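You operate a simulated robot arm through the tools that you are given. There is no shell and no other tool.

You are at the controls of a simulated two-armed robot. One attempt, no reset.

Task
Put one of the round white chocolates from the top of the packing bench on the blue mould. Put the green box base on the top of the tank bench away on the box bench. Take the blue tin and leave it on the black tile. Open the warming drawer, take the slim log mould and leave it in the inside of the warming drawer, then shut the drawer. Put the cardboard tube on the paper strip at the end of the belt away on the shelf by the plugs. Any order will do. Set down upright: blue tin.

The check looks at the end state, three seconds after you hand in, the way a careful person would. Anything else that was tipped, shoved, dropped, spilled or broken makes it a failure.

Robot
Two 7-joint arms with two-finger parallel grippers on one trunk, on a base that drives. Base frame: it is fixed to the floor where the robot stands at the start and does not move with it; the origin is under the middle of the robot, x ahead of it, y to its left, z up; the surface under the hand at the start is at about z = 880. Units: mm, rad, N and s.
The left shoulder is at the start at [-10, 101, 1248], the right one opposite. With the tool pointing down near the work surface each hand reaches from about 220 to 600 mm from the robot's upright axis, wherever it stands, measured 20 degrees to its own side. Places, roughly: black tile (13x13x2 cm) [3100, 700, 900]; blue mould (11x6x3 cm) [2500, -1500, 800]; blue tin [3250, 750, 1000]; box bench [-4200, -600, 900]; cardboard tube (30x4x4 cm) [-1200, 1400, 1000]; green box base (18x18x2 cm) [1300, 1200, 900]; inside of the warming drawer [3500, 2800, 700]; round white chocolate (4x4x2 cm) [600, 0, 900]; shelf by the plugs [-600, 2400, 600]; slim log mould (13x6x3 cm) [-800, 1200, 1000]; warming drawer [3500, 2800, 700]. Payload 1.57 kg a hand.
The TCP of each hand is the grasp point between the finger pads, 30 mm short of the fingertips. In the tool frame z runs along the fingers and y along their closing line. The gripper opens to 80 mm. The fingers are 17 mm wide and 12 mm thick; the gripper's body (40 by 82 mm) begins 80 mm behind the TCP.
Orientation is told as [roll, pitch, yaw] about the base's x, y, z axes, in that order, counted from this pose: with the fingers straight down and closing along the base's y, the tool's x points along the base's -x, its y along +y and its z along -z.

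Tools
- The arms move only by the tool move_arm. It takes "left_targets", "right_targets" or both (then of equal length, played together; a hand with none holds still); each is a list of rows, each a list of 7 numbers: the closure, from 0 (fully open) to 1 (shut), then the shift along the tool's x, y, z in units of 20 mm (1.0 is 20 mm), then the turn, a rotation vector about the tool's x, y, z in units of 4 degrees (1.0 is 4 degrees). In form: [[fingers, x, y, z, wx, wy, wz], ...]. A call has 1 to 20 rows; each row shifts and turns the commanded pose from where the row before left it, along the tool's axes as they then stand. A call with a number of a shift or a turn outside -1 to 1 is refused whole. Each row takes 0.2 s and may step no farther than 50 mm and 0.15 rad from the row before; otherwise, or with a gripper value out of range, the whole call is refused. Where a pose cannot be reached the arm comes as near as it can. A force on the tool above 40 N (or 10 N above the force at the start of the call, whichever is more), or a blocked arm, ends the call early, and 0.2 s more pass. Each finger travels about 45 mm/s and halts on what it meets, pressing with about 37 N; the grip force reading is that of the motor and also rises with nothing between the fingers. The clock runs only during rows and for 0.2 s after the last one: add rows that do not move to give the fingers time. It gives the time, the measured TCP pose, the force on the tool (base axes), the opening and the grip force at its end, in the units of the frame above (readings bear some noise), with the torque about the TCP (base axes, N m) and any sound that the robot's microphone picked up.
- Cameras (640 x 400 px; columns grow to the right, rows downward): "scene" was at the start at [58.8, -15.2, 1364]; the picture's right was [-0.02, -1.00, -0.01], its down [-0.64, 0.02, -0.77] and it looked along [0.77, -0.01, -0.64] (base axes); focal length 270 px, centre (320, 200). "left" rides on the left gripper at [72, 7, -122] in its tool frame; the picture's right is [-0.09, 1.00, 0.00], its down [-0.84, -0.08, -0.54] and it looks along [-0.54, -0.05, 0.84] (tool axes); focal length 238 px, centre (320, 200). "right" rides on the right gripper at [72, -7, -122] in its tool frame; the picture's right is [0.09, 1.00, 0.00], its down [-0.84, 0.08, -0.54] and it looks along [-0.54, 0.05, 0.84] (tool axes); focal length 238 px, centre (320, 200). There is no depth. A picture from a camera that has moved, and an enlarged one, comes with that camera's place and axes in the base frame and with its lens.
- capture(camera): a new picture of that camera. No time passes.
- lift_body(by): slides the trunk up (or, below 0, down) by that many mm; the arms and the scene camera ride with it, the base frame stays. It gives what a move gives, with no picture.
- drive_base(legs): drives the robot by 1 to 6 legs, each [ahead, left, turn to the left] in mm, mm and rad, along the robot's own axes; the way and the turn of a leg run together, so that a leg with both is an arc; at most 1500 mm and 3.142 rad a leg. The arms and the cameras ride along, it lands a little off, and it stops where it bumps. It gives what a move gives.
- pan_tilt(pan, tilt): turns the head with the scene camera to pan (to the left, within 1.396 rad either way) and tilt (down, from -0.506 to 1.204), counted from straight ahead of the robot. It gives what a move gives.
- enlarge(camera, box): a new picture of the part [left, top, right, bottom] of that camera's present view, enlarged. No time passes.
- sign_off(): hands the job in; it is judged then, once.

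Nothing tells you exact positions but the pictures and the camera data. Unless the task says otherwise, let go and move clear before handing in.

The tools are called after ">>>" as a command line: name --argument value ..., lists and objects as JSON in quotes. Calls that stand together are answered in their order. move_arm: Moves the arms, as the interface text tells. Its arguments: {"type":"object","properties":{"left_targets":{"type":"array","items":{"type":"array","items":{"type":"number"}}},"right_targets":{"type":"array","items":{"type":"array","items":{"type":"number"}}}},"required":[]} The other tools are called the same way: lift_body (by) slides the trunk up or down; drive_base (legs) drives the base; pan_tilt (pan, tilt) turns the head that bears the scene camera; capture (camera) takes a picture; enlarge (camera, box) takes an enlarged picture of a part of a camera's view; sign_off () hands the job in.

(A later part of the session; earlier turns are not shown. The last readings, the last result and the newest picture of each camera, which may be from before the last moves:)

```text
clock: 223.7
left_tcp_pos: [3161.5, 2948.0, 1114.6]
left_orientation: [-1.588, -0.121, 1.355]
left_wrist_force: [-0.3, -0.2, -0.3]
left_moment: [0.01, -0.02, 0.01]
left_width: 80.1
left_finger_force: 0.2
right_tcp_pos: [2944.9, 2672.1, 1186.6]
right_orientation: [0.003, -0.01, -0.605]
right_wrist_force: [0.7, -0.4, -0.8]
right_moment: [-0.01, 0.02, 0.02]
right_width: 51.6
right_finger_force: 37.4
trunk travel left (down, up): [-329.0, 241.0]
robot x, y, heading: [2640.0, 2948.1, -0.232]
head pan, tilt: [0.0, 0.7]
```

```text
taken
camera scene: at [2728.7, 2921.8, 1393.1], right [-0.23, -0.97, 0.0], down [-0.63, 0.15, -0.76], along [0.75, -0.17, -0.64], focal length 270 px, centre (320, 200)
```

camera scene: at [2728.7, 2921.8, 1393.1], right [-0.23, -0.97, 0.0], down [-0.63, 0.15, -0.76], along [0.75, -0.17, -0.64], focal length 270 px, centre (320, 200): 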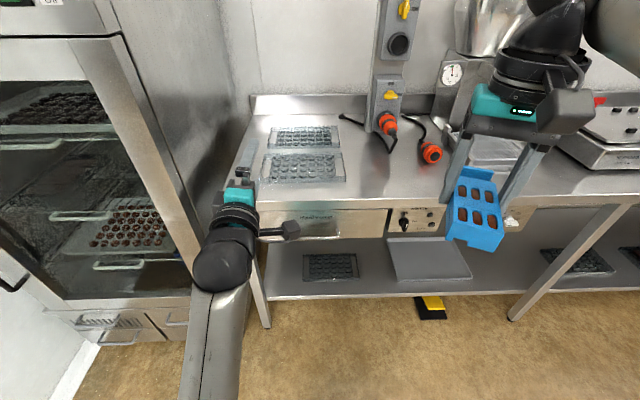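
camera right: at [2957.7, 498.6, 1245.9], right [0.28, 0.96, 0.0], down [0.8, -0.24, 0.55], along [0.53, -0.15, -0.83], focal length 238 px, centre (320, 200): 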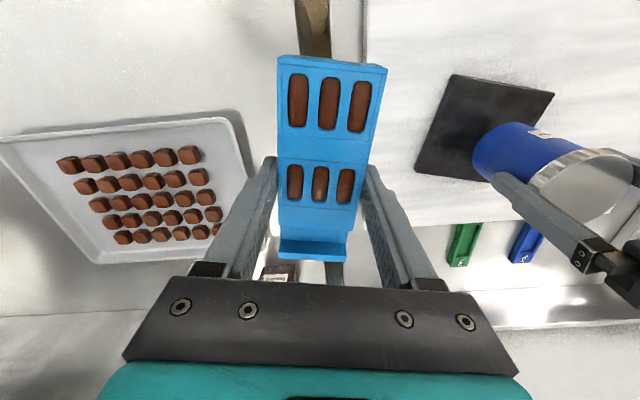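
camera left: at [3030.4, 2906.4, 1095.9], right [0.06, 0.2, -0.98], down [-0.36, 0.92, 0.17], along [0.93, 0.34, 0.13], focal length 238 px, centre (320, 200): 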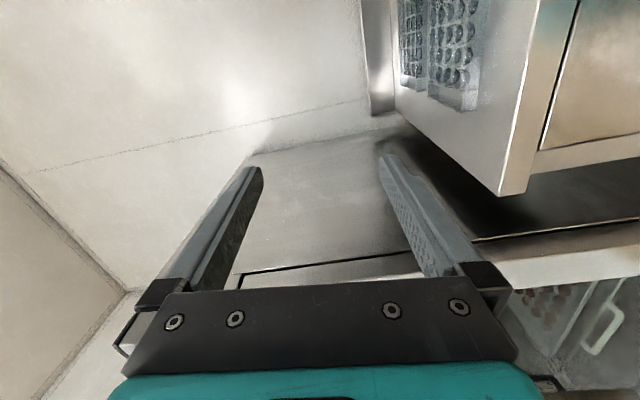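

The left hand points forward now. I'll correct its small roll error, lower the trunk, and shift right in front of the handle.

>>> move_arm --left_targets '[[0, 0, 0, 0, 0, 0, -0.87], [0, 0, 0, 0, 0, 0, -0.87], [0, 0, 0, 0, 0, 0, 0]]'

>>> lift_body --by -320

>>> drive_base --legs '[[60, -113, 0.015]]'

>>> capture --camera "scene"

>>> capture --camera "left"

```text
clock: 224.1
left_tcp_pos: [3163.4, 2954.2, 1110.8]
left_orientation: [-1.585, -0.1, 1.355]
left_wrist_force: [-0.6, 0.7, 0.1]
left_moment: [0.0, 0.0, 0.0]
left_width: 79.8
left_finger_force: 0.1
right_tcp_pos: [2945.3, 2673.5, 1185.3]
right_orientation: [0.003, -0.009, -0.603]
right_wrist_force: [0.5, 1.2, -1.6]
right_moment: [0.02, 0.02, 0.04]
right_width: 51.4
right_finger_force: 37.0
trunk travel left (down, up): [-329.0, 241.0]
robot x, y, heading: [2638.5, 2943.4, -0.231]
head pan, tilt: [0.0, 0.7]
stopped in row 2 (left hand): the arm was blocked; the commanded pose is now the measured one
```

```text
clock: 227.2
left_tcp_pos: [3163.8, 2954.1, 791.1]
left_orientation: [-1.584, -0.099, 1.355]
left_wrist_force: [0.5, -0.3, 0.6]
left_moment: [0.01, -0.03, -0.03]
left_width: 79.9
left_finger_force: 0.1
right_tcp_pos: [2946.0, 2672.6, 864.8]
right_orientation: [0.004, -0.011, -0.604]
right_wrist_force: [0.2, 0.4, -2.1]
right_moment: [0.03, -0.01, -0.03]
right_width: 51.3
right_finger_force: 36.9
trunk travel left (down, up): [-9.0, 561.0]
robot x, y, heading: [2635.2, 2944.4, -0.227]
head pan, tilt: [0.0, 0.7]
```

```text
clock: 228.5
left_tcp_pos: [3196.8, 2838.7, 790.8]
left_orientation: [-1.585, -0.099, 1.367]
left_wrist_force: [0.2, -0.3, -0.8]
left_moment: [0.0, -0.03, -0.01]
left_width: 80.0
left_finger_force: 0.0
right_tcp_pos: [2982.7, 2553.8, 864.4]
right_orientation: [0.004, -0.011, -0.589]
right_wrist_force: [0.0, 0.1, -1.5]
right_moment: [-0.04, -0.01, -0.01]
right_width: 51.4
right_finger_force: 37.7
trunk travel left (down, up): [-9.0, 561.0]
robot x, y, heading: [2672.0, 2823.2, -0.211]
head pan, tilt: [0.0, 0.7]
```

```text
taken
camera scene: at [2762.2, 2800.7, 1073.1], right [-0.21, -0.98, 0.0], down [-0.63, 0.14, -0.76], along [0.75, -0.16, -0.64], focal length 270 px, centre (320, 200)
```

scene: 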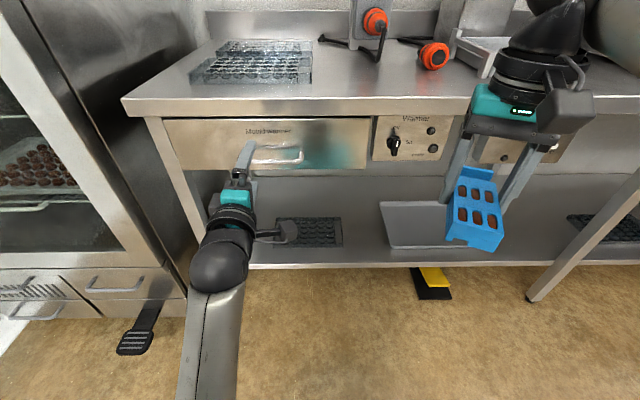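

```text
taken
camera left: at [3064.6, 2794.3, 775.1], right [0.05, 0.18, -0.98], down [-0.37, 0.92, 0.15], along [0.93, 0.35, 0.11], focal length 238 px, centre (320, 200)
```

left: 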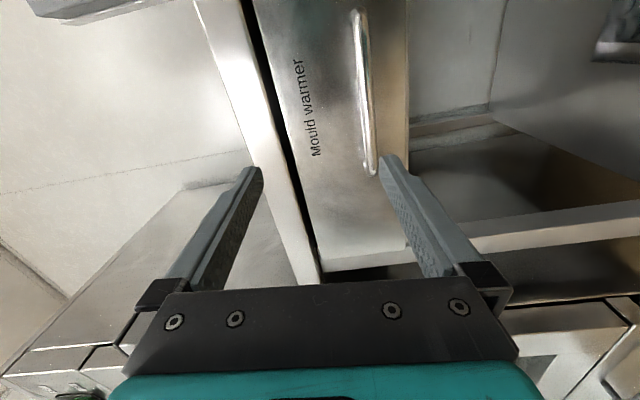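

The roll is limited by a joint but only about 6° off, which is fine. Both cameras place the bar at z≈745. I'll bring the open hand down and in front of the bar.

>>> move_arm --left_targets '[[0, 0.3, 0.73, 0.5, 0, 0, 0], [0, 0.3, 0.73, 0.9, 0, 0, 0], [0, 0.3, 0.73, 0.9, 0, 0, 0], [0, 0, 0, 0.5, 0, 0, 0], [0, 0, 0, 0, 0, 0, 0]]'

>>> capture --camera "left"

>>> enlarge --camera "scene" --box '[180, 90, 380, 230]'

```text
clock: 229.9
left_tcp_pos: [3253.4, 2845.0, 730.7]
left_orientation: [-1.566, -0.204, 1.384]
left_wrist_force: [-0.8, -0.7, -0.3]
left_moment: [-0.02, -0.03, 0.0]
left_width: 79.9
left_finger_force: 0.0
right_tcp_pos: [2981.6, 2554.2, 865.6]
right_orientation: [0.003, -0.008, -0.587]
right_wrist_force: [0.1, -0.4, -1.7]
right_moment: [0.01, 0.02, 0.0]
right_width: 51.4
right_finger_force: 36.9
trunk travel left (down, up): [-9.0, 561.0]
robot x, y, heading: [2677.1, 2819.0, -0.219]
head pan, tilt: [0.0, 0.7]
stopped in row 5 (left hand): the arm was blocked; the commanded pose is now the measured one
```

```text
taken
camera left: at [3121.8, 2800.6, 709.6], right [0.05, 0.29, -0.96], down [-0.38, 0.89, 0.25], along [0.92, 0.35, 0.15], focal length 238 px, centre (320, 200)
```

left: 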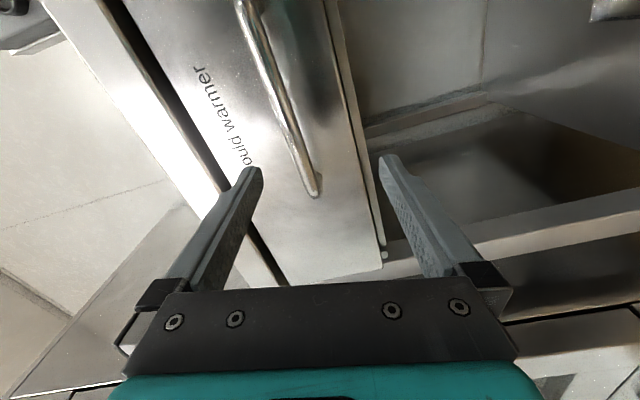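

```text
2.86 times, centred on (280, 160) of scene
camera zoom: at [2762.2, 2800.7, 1073.1], right [-0.21, -0.98, 0.0], down [-0.63, 0.14, -0.76], along [0.75, -0.16, -0.64], focal length 772 px, centre (434, 314)
```

zoom: 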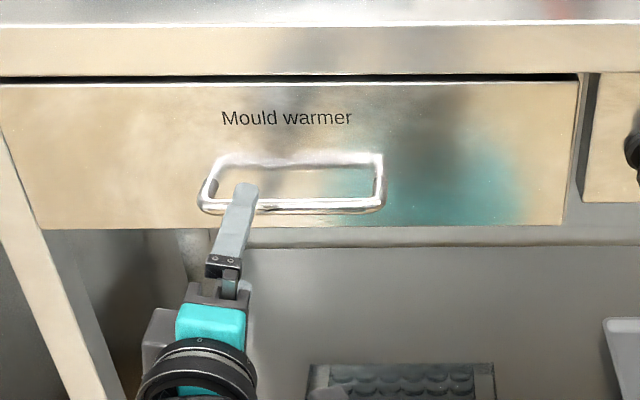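

The bar lies between the open fingers but 15 mm above centre. I'll raise the hand slightly, then check before advancing.

>>> move_arm --left_targets '[[0, 0.1, -0.4, 0, 0, 0, -0.3], [0, 0.1, -0.4, 0, 0, 0, -0.3], [0, 0, 0, 0, 0, 0, 0]]'

>>> capture --camera "left"

```text
clock: 230.7
left_tcp_pos: [3252.4, 2852.9, 736.9]
left_orientation: [-1.556, -0.212, 1.386]
left_wrist_force: [-0.7, 0.4, -0.3]
left_moment: [-0.01, 0.01, 0.0]
left_width: 79.9
left_finger_force: 0.2
right_tcp_pos: [2982.4, 2553.6, 864.5]
right_orientation: [0.004, -0.011, -0.589]
right_wrist_force: [0.8, 0.5, -1.1]
right_moment: [-0.01, 0.01, -0.05]
right_width: 51.4
right_finger_force: 37.0
trunk travel left (down, up): [-9.0, 561.0]
robot x, y, heading: [2670.7, 2820.0, -0.217]
head pan, tilt: [0.0, 0.7]
```

```text
taken
camera left: at [3120.8, 2807.6, 716.6], right [0.04, 0.3, -0.95], down [-0.39, 0.88, 0.26], along [0.92, 0.36, 0.15], focal length 238 px, centre (320, 200)
```

left: 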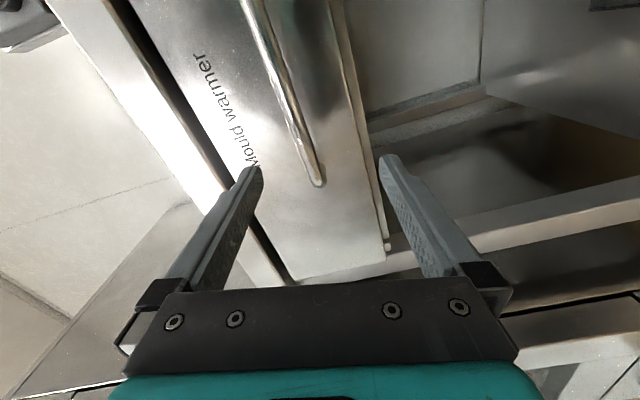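

The arm is near a wrist limit, so I'll use the base and trunk for the final alignment onto the bar.

>>> lift_body --by 8

>>> drive_base --legs '[[0, -38, 0], [48, 0, 0]]'

>>> capture --camera "left"

>>> enlarge --camera "scene" --box '[180, 80, 380, 220]'

```text
clock: 231.3
left_tcp_pos: [3253.0, 2852.5, 746.2]
left_orientation: [-1.557, -0.214, 1.387]
left_wrist_force: [0.0, -0.2, -0.6]
left_moment: [0.01, 0.0, -0.01]
left_width: 80.2
left_finger_force: 0.1
right_tcp_pos: [2982.1, 2554.1, 874.2]
right_orientation: [0.004, -0.009, -0.588]
right_wrist_force: [0.1, -0.4, -0.5]
right_moment: [-0.03, -0.01, 0.02]
right_width: 51.2
right_finger_force: 37.6
trunk travel left (down, up): [-17.0, 553.0]
robot x, y, heading: [2670.4, 2819.8, -0.208]
head pan, tilt: [0.0, 0.7]
```

```text
clock: 232.7
left_tcp_pos: [3291.7, 2805.5, 749.0]
left_orientation: [-1.56, -0.213, 1.389]
left_wrist_force: [0.3, -0.1, 1.0]
left_moment: [-0.01, 0.01, 0.01]
left_width: 80.1
left_finger_force: 0.1
right_tcp_pos: [3020.7, 2506.9, 872.9]
right_orientation: [0.003, -0.011, -0.587]
right_wrist_force: [0.4, -0.1, -1.5]
right_moment: [0.0, 0.02, -0.02]
right_width: 51.1
right_finger_force: 37.5
trunk travel left (down, up): [-17.0, 553.0]
robot x, y, heading: [2708.9, 2773.0, -0.214]
head pan, tilt: [0.0, 0.7]
```

```text
taken
camera left: at [3161.2, 2759.9, 726.9], right [0.04, 0.3, -0.95], down [-0.39, 0.88, 0.26], along [0.92, 0.36, 0.15], focal length 238 px, centre (320, 200)
```

left: 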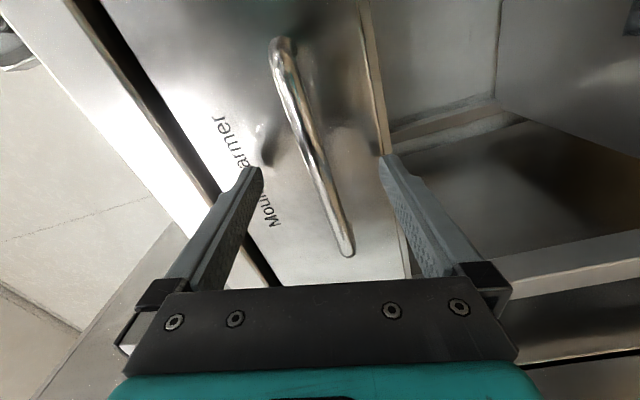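

```text
2.86 times, centred on (280, 150) of scene
camera zoom: at [2801.1, 2752.8, 1081.1], right [-0.21, -0.98, 0.0], down [-0.63, 0.14, -0.76], along [0.75, -0.16, -0.64], focal length 772 px, centre (434, 343)
```

zoom: 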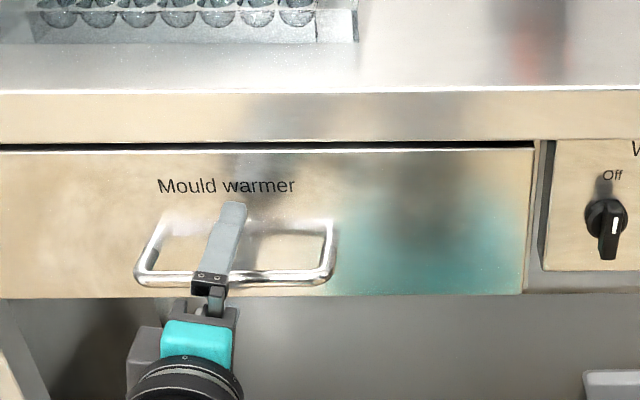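

The bar is centred between the fingers, 12 mm past the TCP. Closing on it now.

>>> move_arm --left_targets '[[0.3, 0, 0, 0, 0, 0, 0], [0.5, 0, 0, 0, 0, 0, 0], [0.65, 0, 0, 0, 0, 0, 0], [0.75, 0, 0, 0, 0, 0, 0], [0.85, 0, 0, 0, 0, 0, 0], [0.95, 0, 0, 0, 0, 0, 0], [0.95, 0, 0, 0, 0, 0, 0], [0.95, 0, 0, 0, 0, 0, 0]]'

>>> capture --camera "left"

```text
clock: 234.5
left_tcp_pos: [3293.0, 2806.7, 745.1]
left_orientation: [-1.553, -0.212, 1.389]
left_wrist_force: [-3.9, 3.2, -15.1]
left_moment: [-0.53, 0.22, 0.28]
left_width: 16.6
left_finger_force: 32.2
right_tcp_pos: [3021.0, 2506.8, 871.9]
right_orientation: [0.003, -0.008, -0.586]
right_wrist_force: [-1.0, -0.9, -1.8]
right_moment: [0.05, -0.02, 0.01]
right_width: 51.6
right_finger_force: 36.5
trunk travel left (down, up): [-17.0, 553.0]
robot x, y, heading: [2710.2, 2775.2, -0.215]
head pan, tilt: [0.0, 0.7]
```

```text
taken
camera left: at [3161.6, 2761.1, 724.9], right [0.04, 0.3, -0.95], down [-0.39, 0.88, 0.26], along [0.92, 0.36, 0.15], focal length 238 px, centre (320, 200)
```

left: 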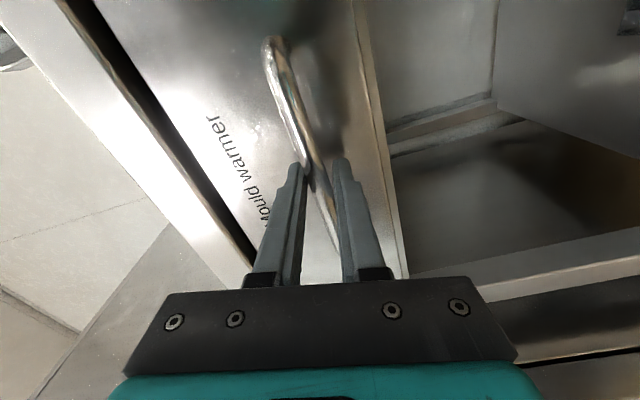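

Gripped at 32 N. I'll relax the small vertical preload and start pulling the drawer by driving back.

>>> lift_body --by -3

>>> drive_base --legs '[[-100, 0, 0]]'

>>> capture --camera "scene"

>>> capture --camera "left"

```text
clock: 235.0
left_tcp_pos: [3292.7, 2807.6, 744.9]
left_orientation: [-1.563, -0.214, 1.39]
left_wrist_force: [4.1, 5.4, -5.2]
left_moment: [-0.65, 0.17, 0.12]
left_width: 16.4
left_finger_force: 31.8
right_tcp_pos: [3021.5, 2507.1, 870.2]
right_orientation: [0.005, -0.011, -0.588]
right_wrist_force: [-0.2, 0.3, -1.2]
right_moment: [0.01, -0.01, 0.03]
right_width: 51.6
right_finger_force: 36.7
trunk travel left (down, up): [-14.0, 556.0]
robot x, y, heading: [2710.8, 2770.9, -0.212]
head pan, tilt: [0.0, 0.7]
```

```text
clock: 236.2
left_tcp_pos: [3195.2, 2826.8, 744.5]
left_orientation: [-1.56, -0.214, 1.39]
left_wrist_force: [-2.6, -2.8, -4.5]
left_moment: [-0.59, 0.14, -0.36]
left_width: 16.6
left_finger_force: 31.7
right_tcp_pos: [2924.1, 2526.6, 870.7]
right_orientation: [0.005, -0.012, -0.588]
right_wrist_force: [-0.8, 0.0, -1.2]
right_moment: [0.02, 0.03, -0.02]
right_width: 51.3
right_finger_force: 36.7
trunk travel left (down, up): [-14.0, 556.0]
robot x, y, heading: [2612.8, 2790.2, -0.213]
head pan, tilt: [0.0, 0.7]
```

```text
taken
camera scene: at [2703.6, 2773.8, 1078.1], right [-0.21, -0.98, 0.0], down [-0.63, 0.14, -0.76], along [0.75, -0.16, -0.64], focal length 270 px, centre (320, 200)
```

scene: 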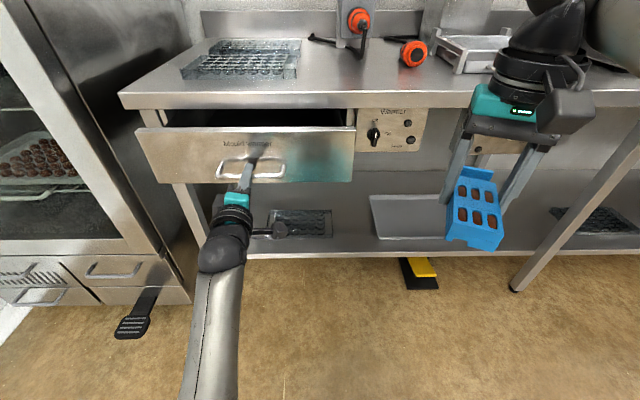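

```text
taken
camera left: at [3063.8, 2781.0, 723.9], right [0.04, 0.3, -0.95], down [-0.39, 0.88, 0.26], along [0.92, 0.36, 0.16], focal length 238 px, centre (320, 200)
```

left: 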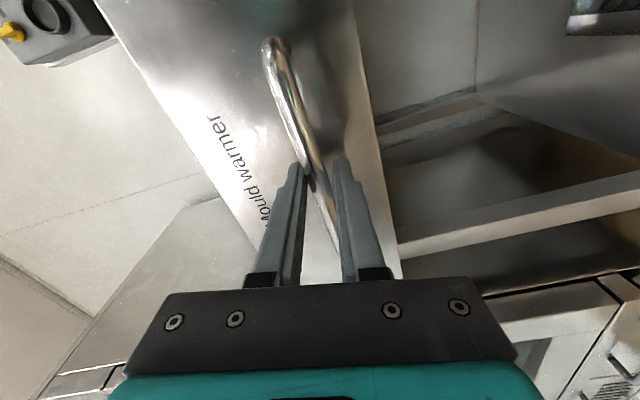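

The drawer is sliding open with little force. I'll pull it further, another 170 mm.

>>> drive_base --legs '[[-170, 0, 0]]'

>>> capture --camera "scene"

```text
clock: 237.6
left_tcp_pos: [3031.2, 2859.5, 745.2]
left_orientation: [-1.562, -0.215, 1.383]
left_wrist_force: [-3.4, -7.9, -2.1]
left_moment: [-0.64, 0.14, -0.45]
left_width: 16.4
left_finger_force: 31.7
right_tcp_pos: [2758.9, 2561.9, 870.0]
right_orientation: [0.004, -0.011, -0.591]
right_wrist_force: [-0.7, 1.1, -1.8]
right_moment: [0.0, 0.0, 0.0]
right_width: 51.1
right_finger_force: 36.8
trunk travel left (down, up): [-14.0, 556.0]
robot x, y, heading: [2450.7, 2830.1, -0.213]
head pan, tilt: [0.0, 0.7]
```

```text
taken
camera scene: at [2539.0, 2808.7, 1078.1], right [-0.21, -0.98, 0.0], down [-0.63, 0.14, -0.76], along [0.75, -0.16, -0.64], focal length 270 px, centre (320, 200)
```

scene: 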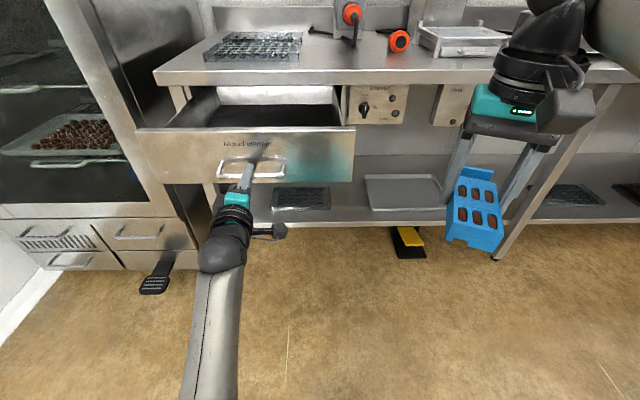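

The drawer is open about 270 mm. I'll look inside, then release the handle and back off.

>>> enlarge --camera "scene" --box '[120, 60, 380, 210]'

>>> move_arm --left_targets '[[0.8, 0, 0, 0, 0, 0, 0], [0.5, 0, 0, 0, 0, 0, 0], [0.3, 0, 0, 0, 0, 0, 0], [0.1, 0, 0, 0, 0, 0, 0], [0, 0, 0, 0, 0, 0, 0], [0, 0, 0, 0, 0, 0, 0]]'

>>> capture --camera "left"

```text
2.46 times, centred on (250, 135) of scene
camera zoom: at [2539.0, 2808.7, 1078.1], right [-0.21, -0.98, 0.0], down [-0.63, 0.14, -0.76], along [0.75, -0.16, -0.64], focal length 665 px, centre (492, 360)
```

zoom: 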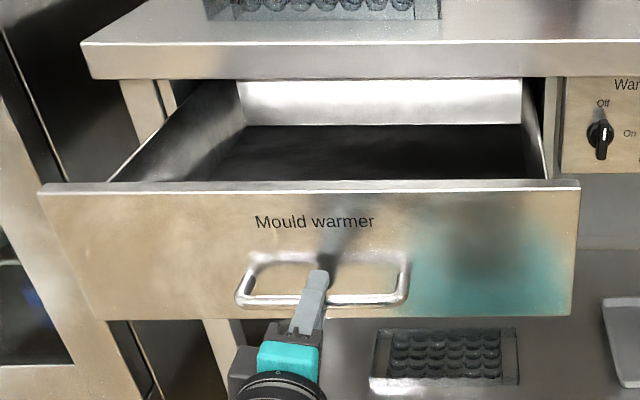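

```text
clock: 239.0
left_tcp_pos: [3030.9, 2859.8, 745.4]
left_orientation: [-1.562, -0.214, 1.383]
left_wrist_force: [0.4, 0.6, -0.2]
left_moment: [-0.03, -0.03, -0.02]
left_width: 79.9
left_finger_force: 0.0
right_tcp_pos: [2759.0, 2562.6, 870.5]
right_orientation: [0.004, -0.01, -0.592]
right_wrist_force: [0.3, 0.7, -1.4]
right_moment: [0.02, 0.0, 0.0]
right_width: 51.5
right_finger_force: 37.0
trunk travel left (down, up): [-14.0, 556.0]
robot x, y, heading: [2445.5, 2830.2, -0.216]
head pan, tilt: [0.0, 0.7]
```

```text
taken
camera left: at [2899.1, 2815.3, 723.8], right [0.05, 0.3, -0.95], down [-0.38, 0.89, 0.26], along [0.92, 0.35, 0.16], focal length 238 px, centre (320, 200)
```

left: 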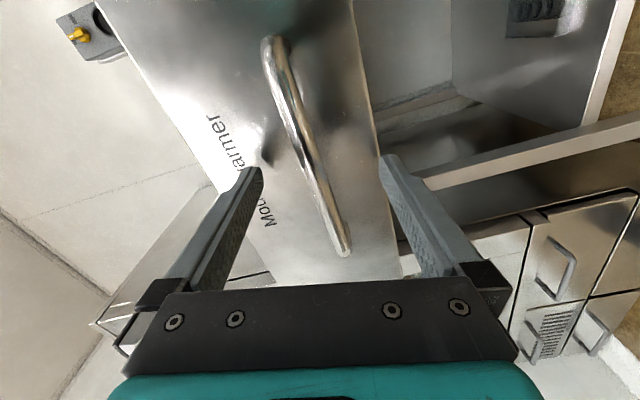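

The drawer looks empty and open. I'll back away from the handle, then turn the left hand back to pointing down and raise it out of the way.

>>> drive_base --legs '[[-90, 0, 0]]'

>>> move_arm --left_targets '[[0, 0, 0, -0.8, -0.775, 0.991, 0.811], [0, 0, 0, -0.8, -0.775, 0.991, 0.811], [0, 0, 0, -0.8, -0.775, 0.991, 0.811], [0, 0, 0, -0.8, -0.775, 0.991, 0.811], [0, 0, 0, -0.8, -0.775, 0.991, 0.811], [0, 0, 0, -0.8, -0.775, 0.991, 0.811], [0, 0, 0, -0.8, -0.775, 0.991, 0.811], [0, 0, 0, -0.8, -0.775, 0.991, 0.811], [0, 0, 0, -0.8, -0.775, 0.991, 0.811], [0, 0, 0, 0, -0.775, 0.991, 0.811], [0, 0, 0, 0, -0.775, 0.991, 0.811], [0, 0, 0, 0, -0.775, 0.991, 0.811], [0, 0, 0, 0, -0.775, 0.991, 0.811], [0, 0, 0, 0, -0.775, 0.991, 0.811], [0, 0, 0, 0, -0.775, 0.991, 0.811], [0, 0, 0, 0, -0.775, 0.991, 0.811], [0, 0, 0, 0, -0.775, 0.991, 0.811], [0, 0, 0, 0, -0.775, 0.991, 0.811], [0, 0, 0, 0, -0.775, 0.991, 0.811], [0, 0, 0, 0, 0, 0, 0]]'

>>> capture --camera "scene"

```text
clock: 240.1
left_tcp_pos: [2943.6, 2878.4, 744.2]
left_orientation: [-1.56, -0.214, 1.382]
left_wrist_force: [-0.2, 0.1, 0.2]
left_moment: [0.0, 0.02, 0.01]
left_width: 80.1
left_finger_force: 0.1
right_tcp_pos: [2671.0, 2582.2, 869.7]
right_orientation: [0.003, -0.01, -0.593]
right_wrist_force: [0.2, -0.6, -0.9]
right_moment: [-0.01, -0.04, 0.02]
right_width: 51.4
right_finger_force: 36.8
trunk travel left (down, up): [-14.0, 556.0]
robot x, y, heading: [2363.1, 2849.1, -0.213]
head pan, tilt: [0.0, 0.7]
```

```text
clock: 244.3
left_tcp_pos: [2819.4, 2928.2, 787.9]
left_orientation: [0.0, 0.001, -0.212]
left_wrist_force: [-0.4, 0.6, -0.9]
left_moment: [0.0, -0.02, -0.01]
left_width: 80.3
left_finger_force: 0.0
right_tcp_pos: [2671.8, 2580.8, 870.7]
right_orientation: [0.002, -0.01, -0.591]
right_wrist_force: [-0.3, 1.2, -1.2]
right_moment: [0.03, -0.03, 0.03]
right_width: 51.4
right_finger_force: 36.8
trunk travel left (down, up): [-14.0, 556.0]
robot x, y, heading: [2363.6, 2849.9, -0.216]
head pan, tilt: [0.0, 0.7]
```

```text
taken
camera scene: at [2452.1, 2828.3, 1078.1], right [-0.21, -0.98, 0.0], down [-0.63, 0.14, -0.76], along [0.75, -0.16, -0.64], focal length 270 px, centre (320, 200)
```

scene: 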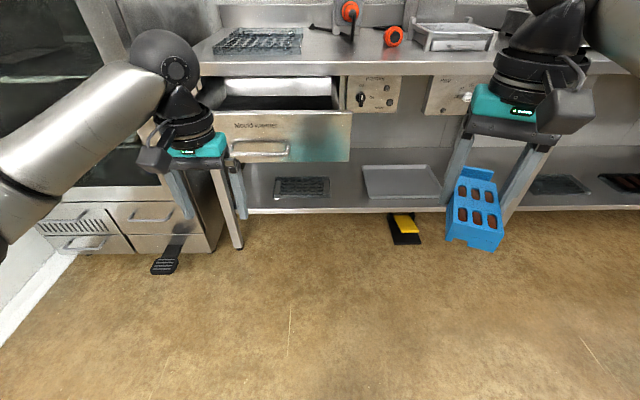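

The left hand is cleanly vertical again. I'll raise both hands and reposition so the right hand can lower the mould into the drawer.

>>> move_arm --left_targets '[[0, 0, 0, -1, 0, 0, 0], [0, 0, 0, -1, 0, 0, 0], [0, 0, 0, -1, 0, 0, 0], [0, 0, 0, -1, 0, 0, 0], [0, 0.5, 0, -1, 0, 0, 0], [0, 0.5, 0, -1, 0, 0, 0], [0, 0.5, 0, -1, 0, 0, 0], [0, 0.5, 0, -1, 0, 0, 0]]' --right_targets '[[0.46, 0, 0, -0.8, 0, 0, 0], [0.46, 0, 0, -0.8, 0, 0, 0], [0.46, 0, 0, -0.8, 0, 0, 0], [0.46, 0, 0, -0.8, 0, 0, 0], [0.46, 0, 0, 0, 0, 0, 0], [0.46, 0, 0, 0, 0, 0, 0], [0.46, 0, 0, 0, 0, 0, 0], [0.46, 0, 0, 0, 0, 0, 0]]'

>>> drive_base --legs '[[0, 265, 0], [330, 0, 0]]'

>>> pan_tilt --pan -0.1 --tilt 0.9

>>> capture --camera "scene"

>>> capture --camera "right"

```text
clock: 246.1
left_tcp_pos: [2778.6, 2935.2, 946.7]
left_orientation: [0.0, 0.001, -0.211]
left_wrist_force: [-0.2, 0.1, 0.7]
left_moment: [0.0, -0.01, -0.01]
left_width: 80.3
left_finger_force: 0.2
right_tcp_pos: [2670.2, 2581.6, 934.7]
right_orientation: [0.004, -0.012, -0.591]
right_wrist_force: [0.5, 0.8, -1.5]
right_moment: [-0.03, 0.01, -0.01]
right_width: 51.1
right_finger_force: 37.6
trunk travel left (down, up): [-14.0, 556.0]
robot x, y, heading: [2365.0, 2849.7, -0.212]
head pan, tilt: [0.0, 0.7]
```

```text
clock: 249.8
left_tcp_pos: [3166.1, 3118.8, 946.2]
left_orientation: [0.002, 0.001, -0.215]
left_wrist_force: [0.1, 0.2, -0.6]
left_moment: [-0.01, 0.0, -0.01]
left_width: 79.7
left_finger_force: 0.1
right_tcp_pos: [3056.3, 2765.4, 934.0]
right_orientation: [0.003, -0.012, -0.595]
right_wrist_force: [0.0, -0.3, -1.7]
right_moment: [-0.02, -0.03, -0.03]
right_width: 51.2
right_finger_force: 36.7
trunk travel left (down, up): [-14.0, 556.0]
robot x, y, heading: [2749.8, 3031.4, -0.216]
head pan, tilt: [0.0, 0.7]
```

```text
clock: 250.5
left_tcp_pos: [3166.7, 3117.6, 946.6]
left_orientation: [0.0, 0.0, -0.214]
left_wrist_force: [0.4, -0.1, -0.5]
left_moment: [0.0, 0.02, -0.01]
left_width: 80.0
left_finger_force: 0.1
right_tcp_pos: [3057.0, 2765.7, 936.0]
right_orientation: [0.004, -0.009, -0.594]
right_wrist_force: [0.2, -0.6, -1.0]
right_moment: [0.02, 0.0, -0.01]
right_width: 51.4
right_finger_force: 36.7
trunk travel left (down, up): [-14.0, 556.0]
robot x, y, heading: [2745.9, 3035.2, -0.218]
head pan, tilt: [-0.099, 0.901]
```

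```text
taken
camera scene: at [2827.2, 3007.7, 1062.0], right [-0.31, -0.95, 0.0], down [-0.74, 0.24, -0.62], along [0.59, -0.19, -0.78], focal length 270 px, centre (320, 200)
```

scene: 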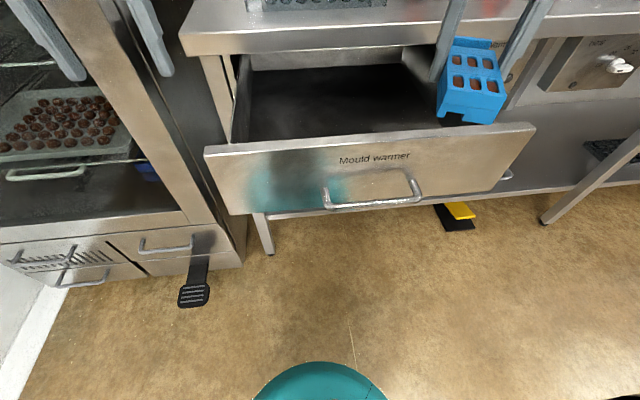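

```text
taken
camera right: at [2990.7, 2799.7, 1056.1], right [0.48, 0.88, 0.0], down [0.73, -0.4, 0.55], along [0.48, -0.26, -0.83], focal length 238 px, centre (320, 200)
```

right: 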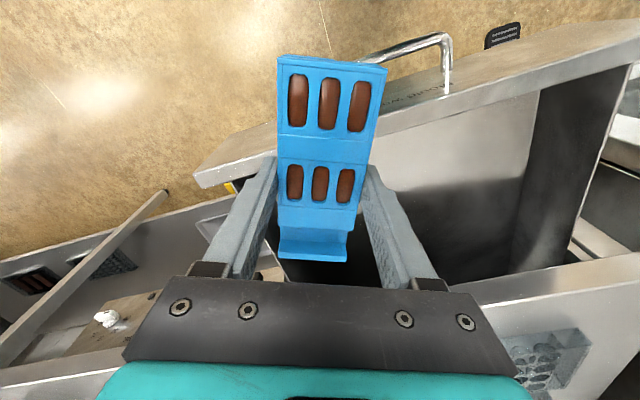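

The mould is near the drawer's right end above the front panel. I'll move in a bit and place it over the middle of the open drawer.

>>> drive_base --legs '[[40, 0, 0]]'

>>> move_arm --right_targets '[[0.46, -0.66, 0.9, 0, 0, 0, 0], [0.46, -0.66, 0.9, 0, 0, 0, 0], [0.46, -0.66, 0.9, 0, 0, 0, 0], [0.46, -0.66, 0.9, 0, 0, 0, 0], [0.46, -0.66, 0.9, 0, 0, 0, 0], [0.46, 0, 0, 0, 0, 0, 0]]'

>>> capture --camera "scene"

>>> capture --camera "right"

```text
clock: 251.4
left_tcp_pos: [3204.7, 3110.1, 946.4]
left_orientation: [0.0, 0.0, -0.216]
left_wrist_force: [0.3, -0.3, -0.2]
left_moment: [-0.04, 0.02, 0.05]
left_width: 79.9
left_finger_force: 0.1
right_tcp_pos: [3094.3, 2757.3, 933.7]
right_orientation: [0.003, -0.01, -0.596]
right_wrist_force: [0.8, -0.1, -0.4]
right_moment: [0.01, -0.04, 0.0]
right_width: 51.4
right_finger_force: 37.0
trunk travel left (down, up): [-14.0, 556.0]
robot x, y, heading: [2790.0, 3022.2, -0.213]
head pan, tilt: [-0.099, 0.901]
```

```text
clock: 252.8
left_tcp_pos: [3204.3, 3109.7, 946.8]
left_orientation: [-0.001, 0.001, -0.216]
left_wrist_force: [0.0, -0.3, -0.3]
left_moment: [-0.01, 0.0, -0.01]
left_width: 80.0
left_finger_force: 0.1
right_tcp_pos: [3201.4, 2794.0, 937.6]
right_orientation: [0.005, -0.011, -0.595]
right_wrist_force: [0.1, -0.4, -1.5]
right_moment: [-0.04, -0.02, -0.03]
right_width: 51.6
right_finger_force: 36.6
trunk travel left (down, up): [-14.0, 556.0]
robot x, y, heading: [2786.1, 3026.4, -0.219]
head pan, tilt: [-0.099, 0.901]
```

```text
taken
camera scene: at [2865.7, 2999.1, 1062.0], right [-0.31, -0.95, 0.0], down [-0.74, 0.25, -0.62], along [0.59, -0.19, -0.78], focal length 270 px, centre (320, 200)
```

scene: 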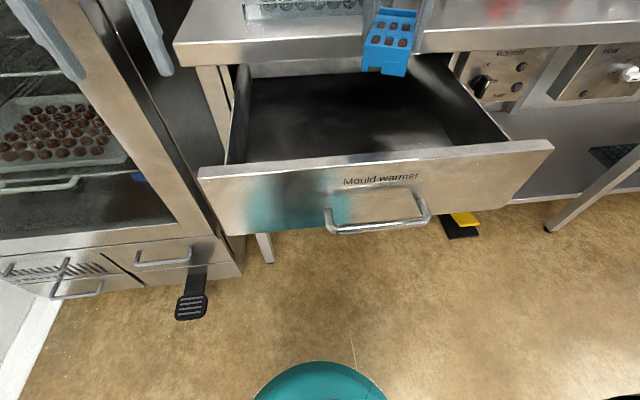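

```text
taken
camera right: at [3134.5, 2827.9, 1058.5], right [0.48, 0.88, 0.0], down [0.73, -0.4, 0.55], along [0.48, -0.26, -0.83], focal length 238 px, centre (320, 200)
```

right: 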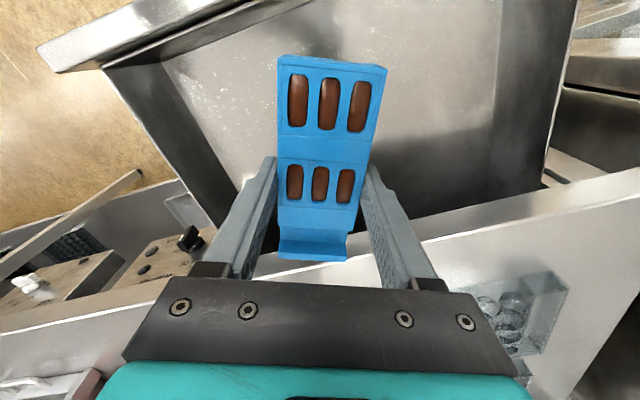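

The mould is over the open drawer with clearance to both the front panel and the bench rim. I'll lower it most of the way.

>>> move_arm --right_targets '[[0.46, 0, 0, 0.9, 0, 0, 0], [0.46, 0, 0, 0.9, 0, 0, 0], [0.46, 0, 0, 0.9, 0, 0, 0], [0.46, 0, 0, 0.9, 0, 0, 0], [0.46, 0, 0, 0.9, 0, 0, 0], [0.46, 0, 0, 0.9, 0, 0, 0], [0.46, 0, 0, 0.9, 0, 0, 0], [0.46, 0, 0, 0, 0, 0, 0]]'

>>> capture --camera "scene"

>>> capture --camera "right"

```text
clock: 254.6
left_tcp_pos: [3203.4, 3108.9, 947.0]
left_orientation: [-0.001, 0.001, -0.215]
left_wrist_force: [1.0, 1.1, 1.2]
left_moment: [0.01, 0.02, -0.01]
left_width: 80.2
left_finger_force: 0.1
right_tcp_pos: [3202.1, 2793.8, 809.8]
right_orientation: [0.003, -0.01, -0.596]
right_wrist_force: [0.2, 0.1, -1.6]
right_moment: [0.0, 0.01, 0.0]
right_width: 51.3
right_finger_force: 36.9
trunk travel left (down, up): [-14.0, 556.0]
robot x, y, heading: [2785.4, 3026.0, -0.219]
head pan, tilt: [-0.099, 0.901]
```

```text
taken
camera scene: at [2865.7, 2999.0, 1062.0], right [-0.31, -0.95, 0.0], down [-0.74, 0.25, -0.62], along [0.59, -0.19, -0.78], focal length 270 px, centre (320, 200)
```

scene: 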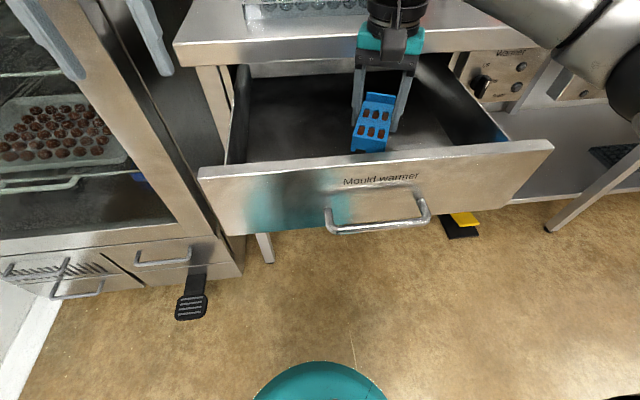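

```text
taken
camera right: at [3136.0, 2828.5, 931.2], right [0.48, 0.88, 0.0], down [0.73, -0.4, 0.55], along [0.48, -0.26, -0.83], focal length 238 px, centre (320, 200)
```

right: 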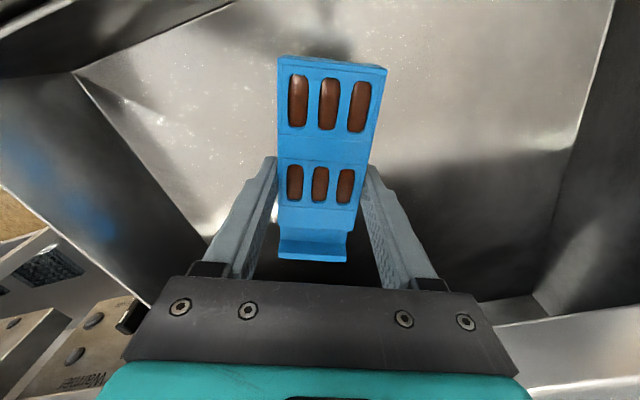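

>>> move_arm --right_targets '[[0.46, 0, 0, 0.6, 0, 0, 0], [0.46, 0, 0, 0.6, 0, 0, 0], [0.46, 0, 0, 0.5, 0, 0, 0], [0.46, 0, 0, 0.3, 0, 0, 0], [0.46, 0, 0, 0, 0, 0, 0]]'

>>> enlarge --camera "scene" --box '[300, 60, 460, 180]'

>>> capture --camera "right"

```text
clock: 255.8
left_tcp_pos: [3204.1, 3109.5, 946.8]
left_orientation: [0.0, 0.0, -0.217]
left_wrist_force: [-0.7, 0.5, -1.0]
left_moment: [0.0, 0.02, 0.01]
left_width: 79.8
left_finger_force: 0.0
right_tcp_pos: [3203.4, 2793.7, 770.3]
right_orientation: [0.003, -0.008, -0.595]
right_wrist_force: [0.0, 0.1, -2.2]
right_moment: [-0.02, -0.02, -0.01]
right_width: 51.5
right_finger_force: 37.4
trunk travel left (down, up): [-14.0, 556.0]
robot x, y, heading: [2786.0, 3023.4, -0.222]
head pan, tilt: [-0.099, 0.901]
```

```text
3.33 times, centred on (380, 120) of scene
camera zoom: at [2865.7, 2999.1, 1062.0], right [-0.31, -0.95, 0.0], down [-0.74, 0.25, -0.62], along [0.59, -0.19, -0.78], focal length 900 px, centre (120, 467)
```

zoom: 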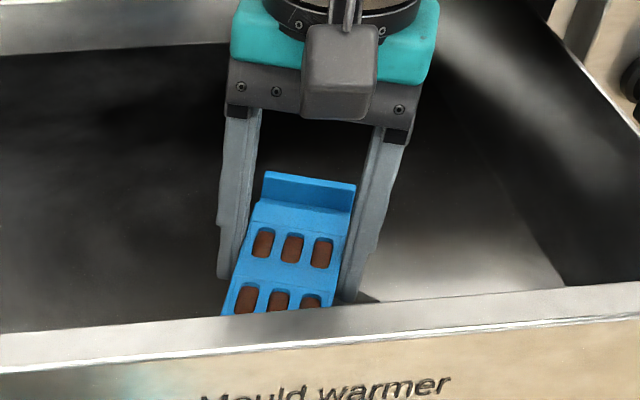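

```text
taken
camera right: at [3136.5, 2828.9, 891.4], right [0.48, 0.88, 0.0], down [0.73, -0.4, 0.55], along [0.48, -0.26, -0.83], focal length 238 px, centre (320, 200)
```

right: 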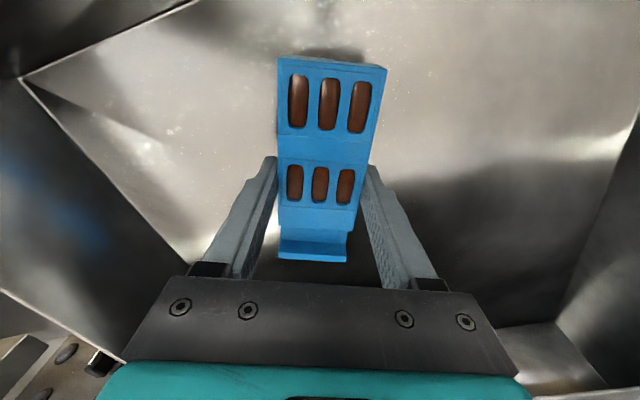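

>>> move_arm --right_targets '[[0.46, 0, 0, 0.2, 0, 0, 0], [0.46, 0, 0, 0.2, 0, 0, 0], [0.46, 0, 0, 0.15, 0, 0, 0], [0.46, 0, 0, 0, 0, 0, 0]]'

>>> move_arm --right_targets '[[0.46, 0, 0, 0.12, 0, 0, 0], [0.46, 0, 0, 0.12, 0, 0, 0], [0.46, 0, 0, 0, 0, 0, 0]]'

```text
clock: 256.8
left_tcp_pos: [3204.5, 3109.9, 945.4]
left_orientation: [0.0, 0.001, -0.216]
left_wrist_force: [-0.7, -0.2, 0.7]
left_moment: [0.0, 0.0, -0.03]
left_width: 80.2
left_finger_force: 0.0
right_tcp_pos: [3201.9, 2794.4, 758.6]
right_orientation: [0.005, -0.011, -0.594]
right_wrist_force: [0.1, -0.3, -1.4]
right_moment: [0.0, -0.02, -0.03]
right_width: 51.4
right_finger_force: 37.3
trunk travel left (down, up): [-14.0, 556.0]
robot x, y, heading: [2788.4, 3025.9, -0.22]
head pan, tilt: [-0.099, 0.901]
```

```text
clock: 257.6
left_tcp_pos: [3204.5, 3109.4, 945.0]
left_orientation: [0.001, 0.0, -0.217]
left_wrist_force: [-0.4, 1.0, 0.2]
left_moment: [-0.01, 0.01, 0.0]
left_width: 80.0
left_finger_force: 0.2
right_tcp_pos: [3202.1, 2794.2, 752.5]
right_orientation: [0.004, -0.01, -0.595]
right_wrist_force: [-0.3, 0.2, -1.7]
right_moment: [-0.02, -0.01, 0.01]
right_width: 51.5
right_finger_force: 37.4
trunk travel left (down, up): [-14.0, 556.0]
robot x, y, heading: [2786.4, 3026.3, -0.223]
head pan, tilt: [-0.099, 0.901]
```

No contact at 752 yet. I'll continue easing down.

>>> move_arm --right_targets '[[0.46, 0, 0, 0.12, 0, 0, 0], [0.46, 0, 0, 0.12, 0, 0, 0], [0.46, 0, 0, 0, 0, 0, 0]]'

>>> move_arm --right_targets '[[0.46, 0, 0, 0.12, 0, 0, 0], [0.46, 0, 0, 0.12, 0, 0, 0], [0.46, 0, 0, 0, 0, 0, 0]]'

>>> capture --camera "right"

```text
clock: 258.4
left_tcp_pos: [3204.6, 3109.8, 945.8]
left_orientation: [0.0, 0.0, -0.216]
left_wrist_force: [0.9, 0.4, 0.7]
left_moment: [0.01, -0.02, -0.03]
left_width: 80.1
left_finger_force: 0.1
right_tcp_pos: [3202.6, 2793.5, 749.0]
right_orientation: [0.004, -0.011, -0.596]
right_wrist_force: [-0.5, 0.1, -1.9]
right_moment: [0.03, -0.04, -0.02]
right_width: 51.4
right_finger_force: 37.1
trunk travel left (down, up): [-14.0, 556.0]
robot x, y, heading: [2786.7, 3026.7, -0.22]
head pan, tilt: [-0.099, 0.901]
```

```text
clock: 259.2
left_tcp_pos: [3203.6, 3110.0, 946.8]
left_orientation: [0.002, 0.001, -0.217]
left_wrist_force: [0.7, 0.4, 0.3]
left_moment: [-0.01, -0.02, 0.0]
left_width: 79.9
left_finger_force: 0.1
right_tcp_pos: [3201.7, 2793.5, 746.7]
right_orientation: [0.006, -0.016, -0.594]
right_wrist_force: [0.4, -1.1, 20.7]
right_moment: [0.02, 0.82, 0.07]
right_width: 51.3
right_finger_force: 36.7
trunk travel left (down, up): [-14.0, 556.0]
robot x, y, heading: [2787.1, 3026.3, -0.219]
head pan, tilt: [-0.099, 0.901]
```

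```text
taken
camera right: at [3135.3, 2828.0, 868.1], right [0.48, 0.88, 0.01], down [0.73, -0.4, 0.56], along [0.49, -0.26, -0.83], focal length 238 px, centre (320, 200)
```

right: 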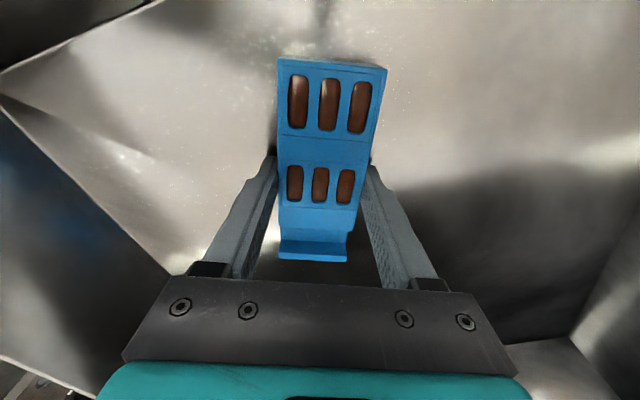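

Contact with the drawer floor. I'll ease off a millimetre, release and rise.

>>> move_arm --right_targets '[[0.46, 0, 0, -0.05, 0, 0, 0], [0.35, 0, 0, 0, 0, 0, 0], [0.2, 0, 0, 0, 0, 0, 0], [0.05, 0, 0, 0, 0, 0, 0], [0, 0, 0, 0, 0, 0, 0], [0, 0, 0, -0.5, 0, 0, 0], [0, 0, 0, -0.8, 0, 0, 0], [0, 0, 0, -1, 0, 0, 0], [0, 0, 0, -1, 0, 0, 0], [0, 0, 0, -1, 0, 0, 0], [0, 0, 0, -1, 0, 0, 0], [0, 0, 0, 0, 0, 0, 0]]'

>>> capture --camera "right"

>>> capture --camera "scene"

```text
clock: 261.8
left_tcp_pos: [3204.6, 3109.3, 945.8]
left_orientation: [0.001, 0.0, -0.216]
left_wrist_force: [0.3, 0.8, -1.2]
left_moment: [0.01, 0.03, 0.01]
left_width: 79.8
left_finger_force: 0.1
right_tcp_pos: [3201.3, 2793.3, 853.7]
right_orientation: [0.003, -0.009, -0.594]
right_wrist_force: [-0.1, -0.4, 0.5]
right_moment: [-0.02, -0.02, 0.0]
right_width: 80.0
right_finger_force: 0.1
trunk travel left (down, up): [-14.0, 556.0]
robot x, y, heading: [2786.4, 3026.0, -0.216]
head pan, tilt: [-0.099, 0.901]
```

```text
taken
camera right: at [3134.9, 2828.4, 974.9], right [0.48, 0.88, 0.0], down [0.73, -0.4, 0.55], along [0.48, -0.26, -0.83], focal length 238 px, centre (320, 200)
```

right: 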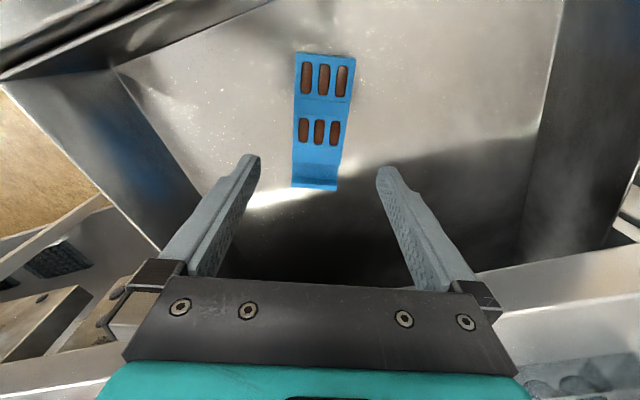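

```text
taken
camera scene: at [2865.6, 2999.1, 1062.0], right [-0.31, -0.95, 0.0], down [-0.74, 0.25, -0.62], along [0.59, -0.19, -0.78], focal length 270 px, centre (320, 200)
```

scene: 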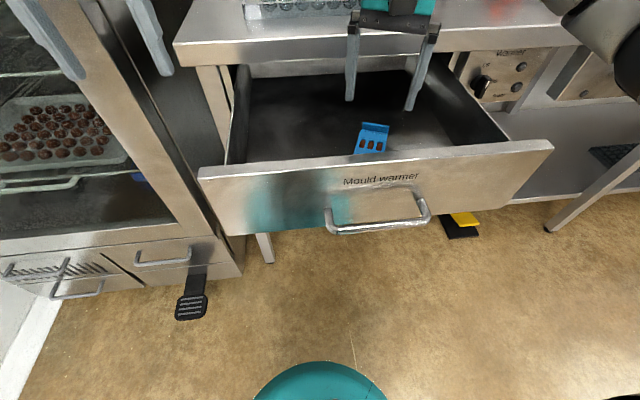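

The mould lies flat in the drawer. I'll raise the right hand, close and square it, then back off to push the drawer shut by its handle.

>>> move_arm --right_targets '[[0.2, 0, 0, -1, 0, 0, 0], [0.4, 0, 0, -1, 0, 0, 0], [0.6, 0, 0, -1, 0, 0, -0.9], [0.8, 0, 0, -1, 0, 0, -0.9], [1, 0, 0, 0, 0, 0, -0.9], [1, 0, 0, 0, 0, 0, -0.9], [1, 0, 0, 0, 0, 0, -0.9], [1, 0, 0, 0, 0, 0, -0.9], [1, 0, 0, 0, 0, 0, 0]]'

>>> drive_base --legs '[[-260, 30, 0]]'

>>> capture --camera "scene"

>>> capture --camera "right"

```text
clock: 263.8
left_tcp_pos: [3205.0, 3109.0, 946.4]
left_orientation: [0.0, -0.001, -0.217]
left_wrist_force: [-0.5, 0.5, 0.3]
left_moment: [-0.02, 0.0, -0.03]
left_width: 80.0
left_finger_force: 0.0
right_tcp_pos: [3199.6, 2794.3, 931.0]
right_orientation: [0.0, -0.01, -0.216]
right_wrist_force: [-0.4, 0.9, -0.7]
right_moment: [-0.01, -0.03, 0.03]
right_width: 0.0
right_finger_force: 21.7
trunk travel left (down, up): [-14.0, 556.0]
robot x, y, heading: [2785.4, 3024.6, -0.22]
head pan, tilt: [-0.099, 0.901]
```

```text
clock: 265.7
left_tcp_pos: [2964.6, 3195.2, 946.6]
left_orientation: [0.0, 0.0, -0.211]
left_wrist_force: [0.6, 0.7, 0.6]
left_moment: [-0.01, 0.01, -0.01]
left_width: 80.1
left_finger_force: 0.1
right_tcp_pos: [2959.9, 2879.2, 931.6]
right_orientation: [0.0, -0.011, -0.216]
right_wrist_force: [0.6, 0.2, -0.5]
right_moment: [-0.02, -0.04, -0.02]
right_width: 0.0
right_finger_force: 21.2
trunk travel left (down, up): [-14.0, 556.0]
robot x, y, heading: [2546.9, 3108.5, -0.215]
head pan, tilt: [-0.099, 0.901]
```

```text
taken
camera scene: at [2624.9, 3083.7, 1062.0], right [-0.31, -0.95, 0.0], down [-0.74, 0.24, -0.62], along [0.59, -0.19, -0.78], focal length 270 px, centre (320, 200)
```

scene: 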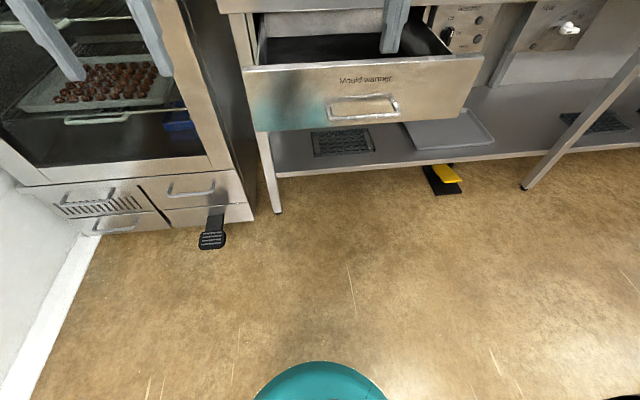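

```text
taken
camera right: at [2885.6, 2888.3, 1053.3], right [0.12, 0.99, 0.0], down [0.83, -0.1, 0.55], along [0.55, -0.07, -0.83], focal length 238 px, centre (320, 200)
```

right: 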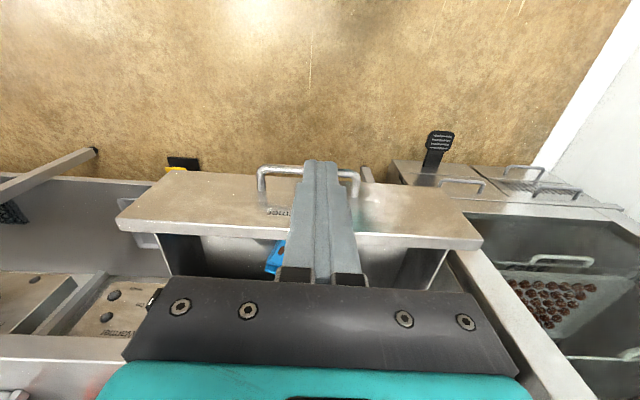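

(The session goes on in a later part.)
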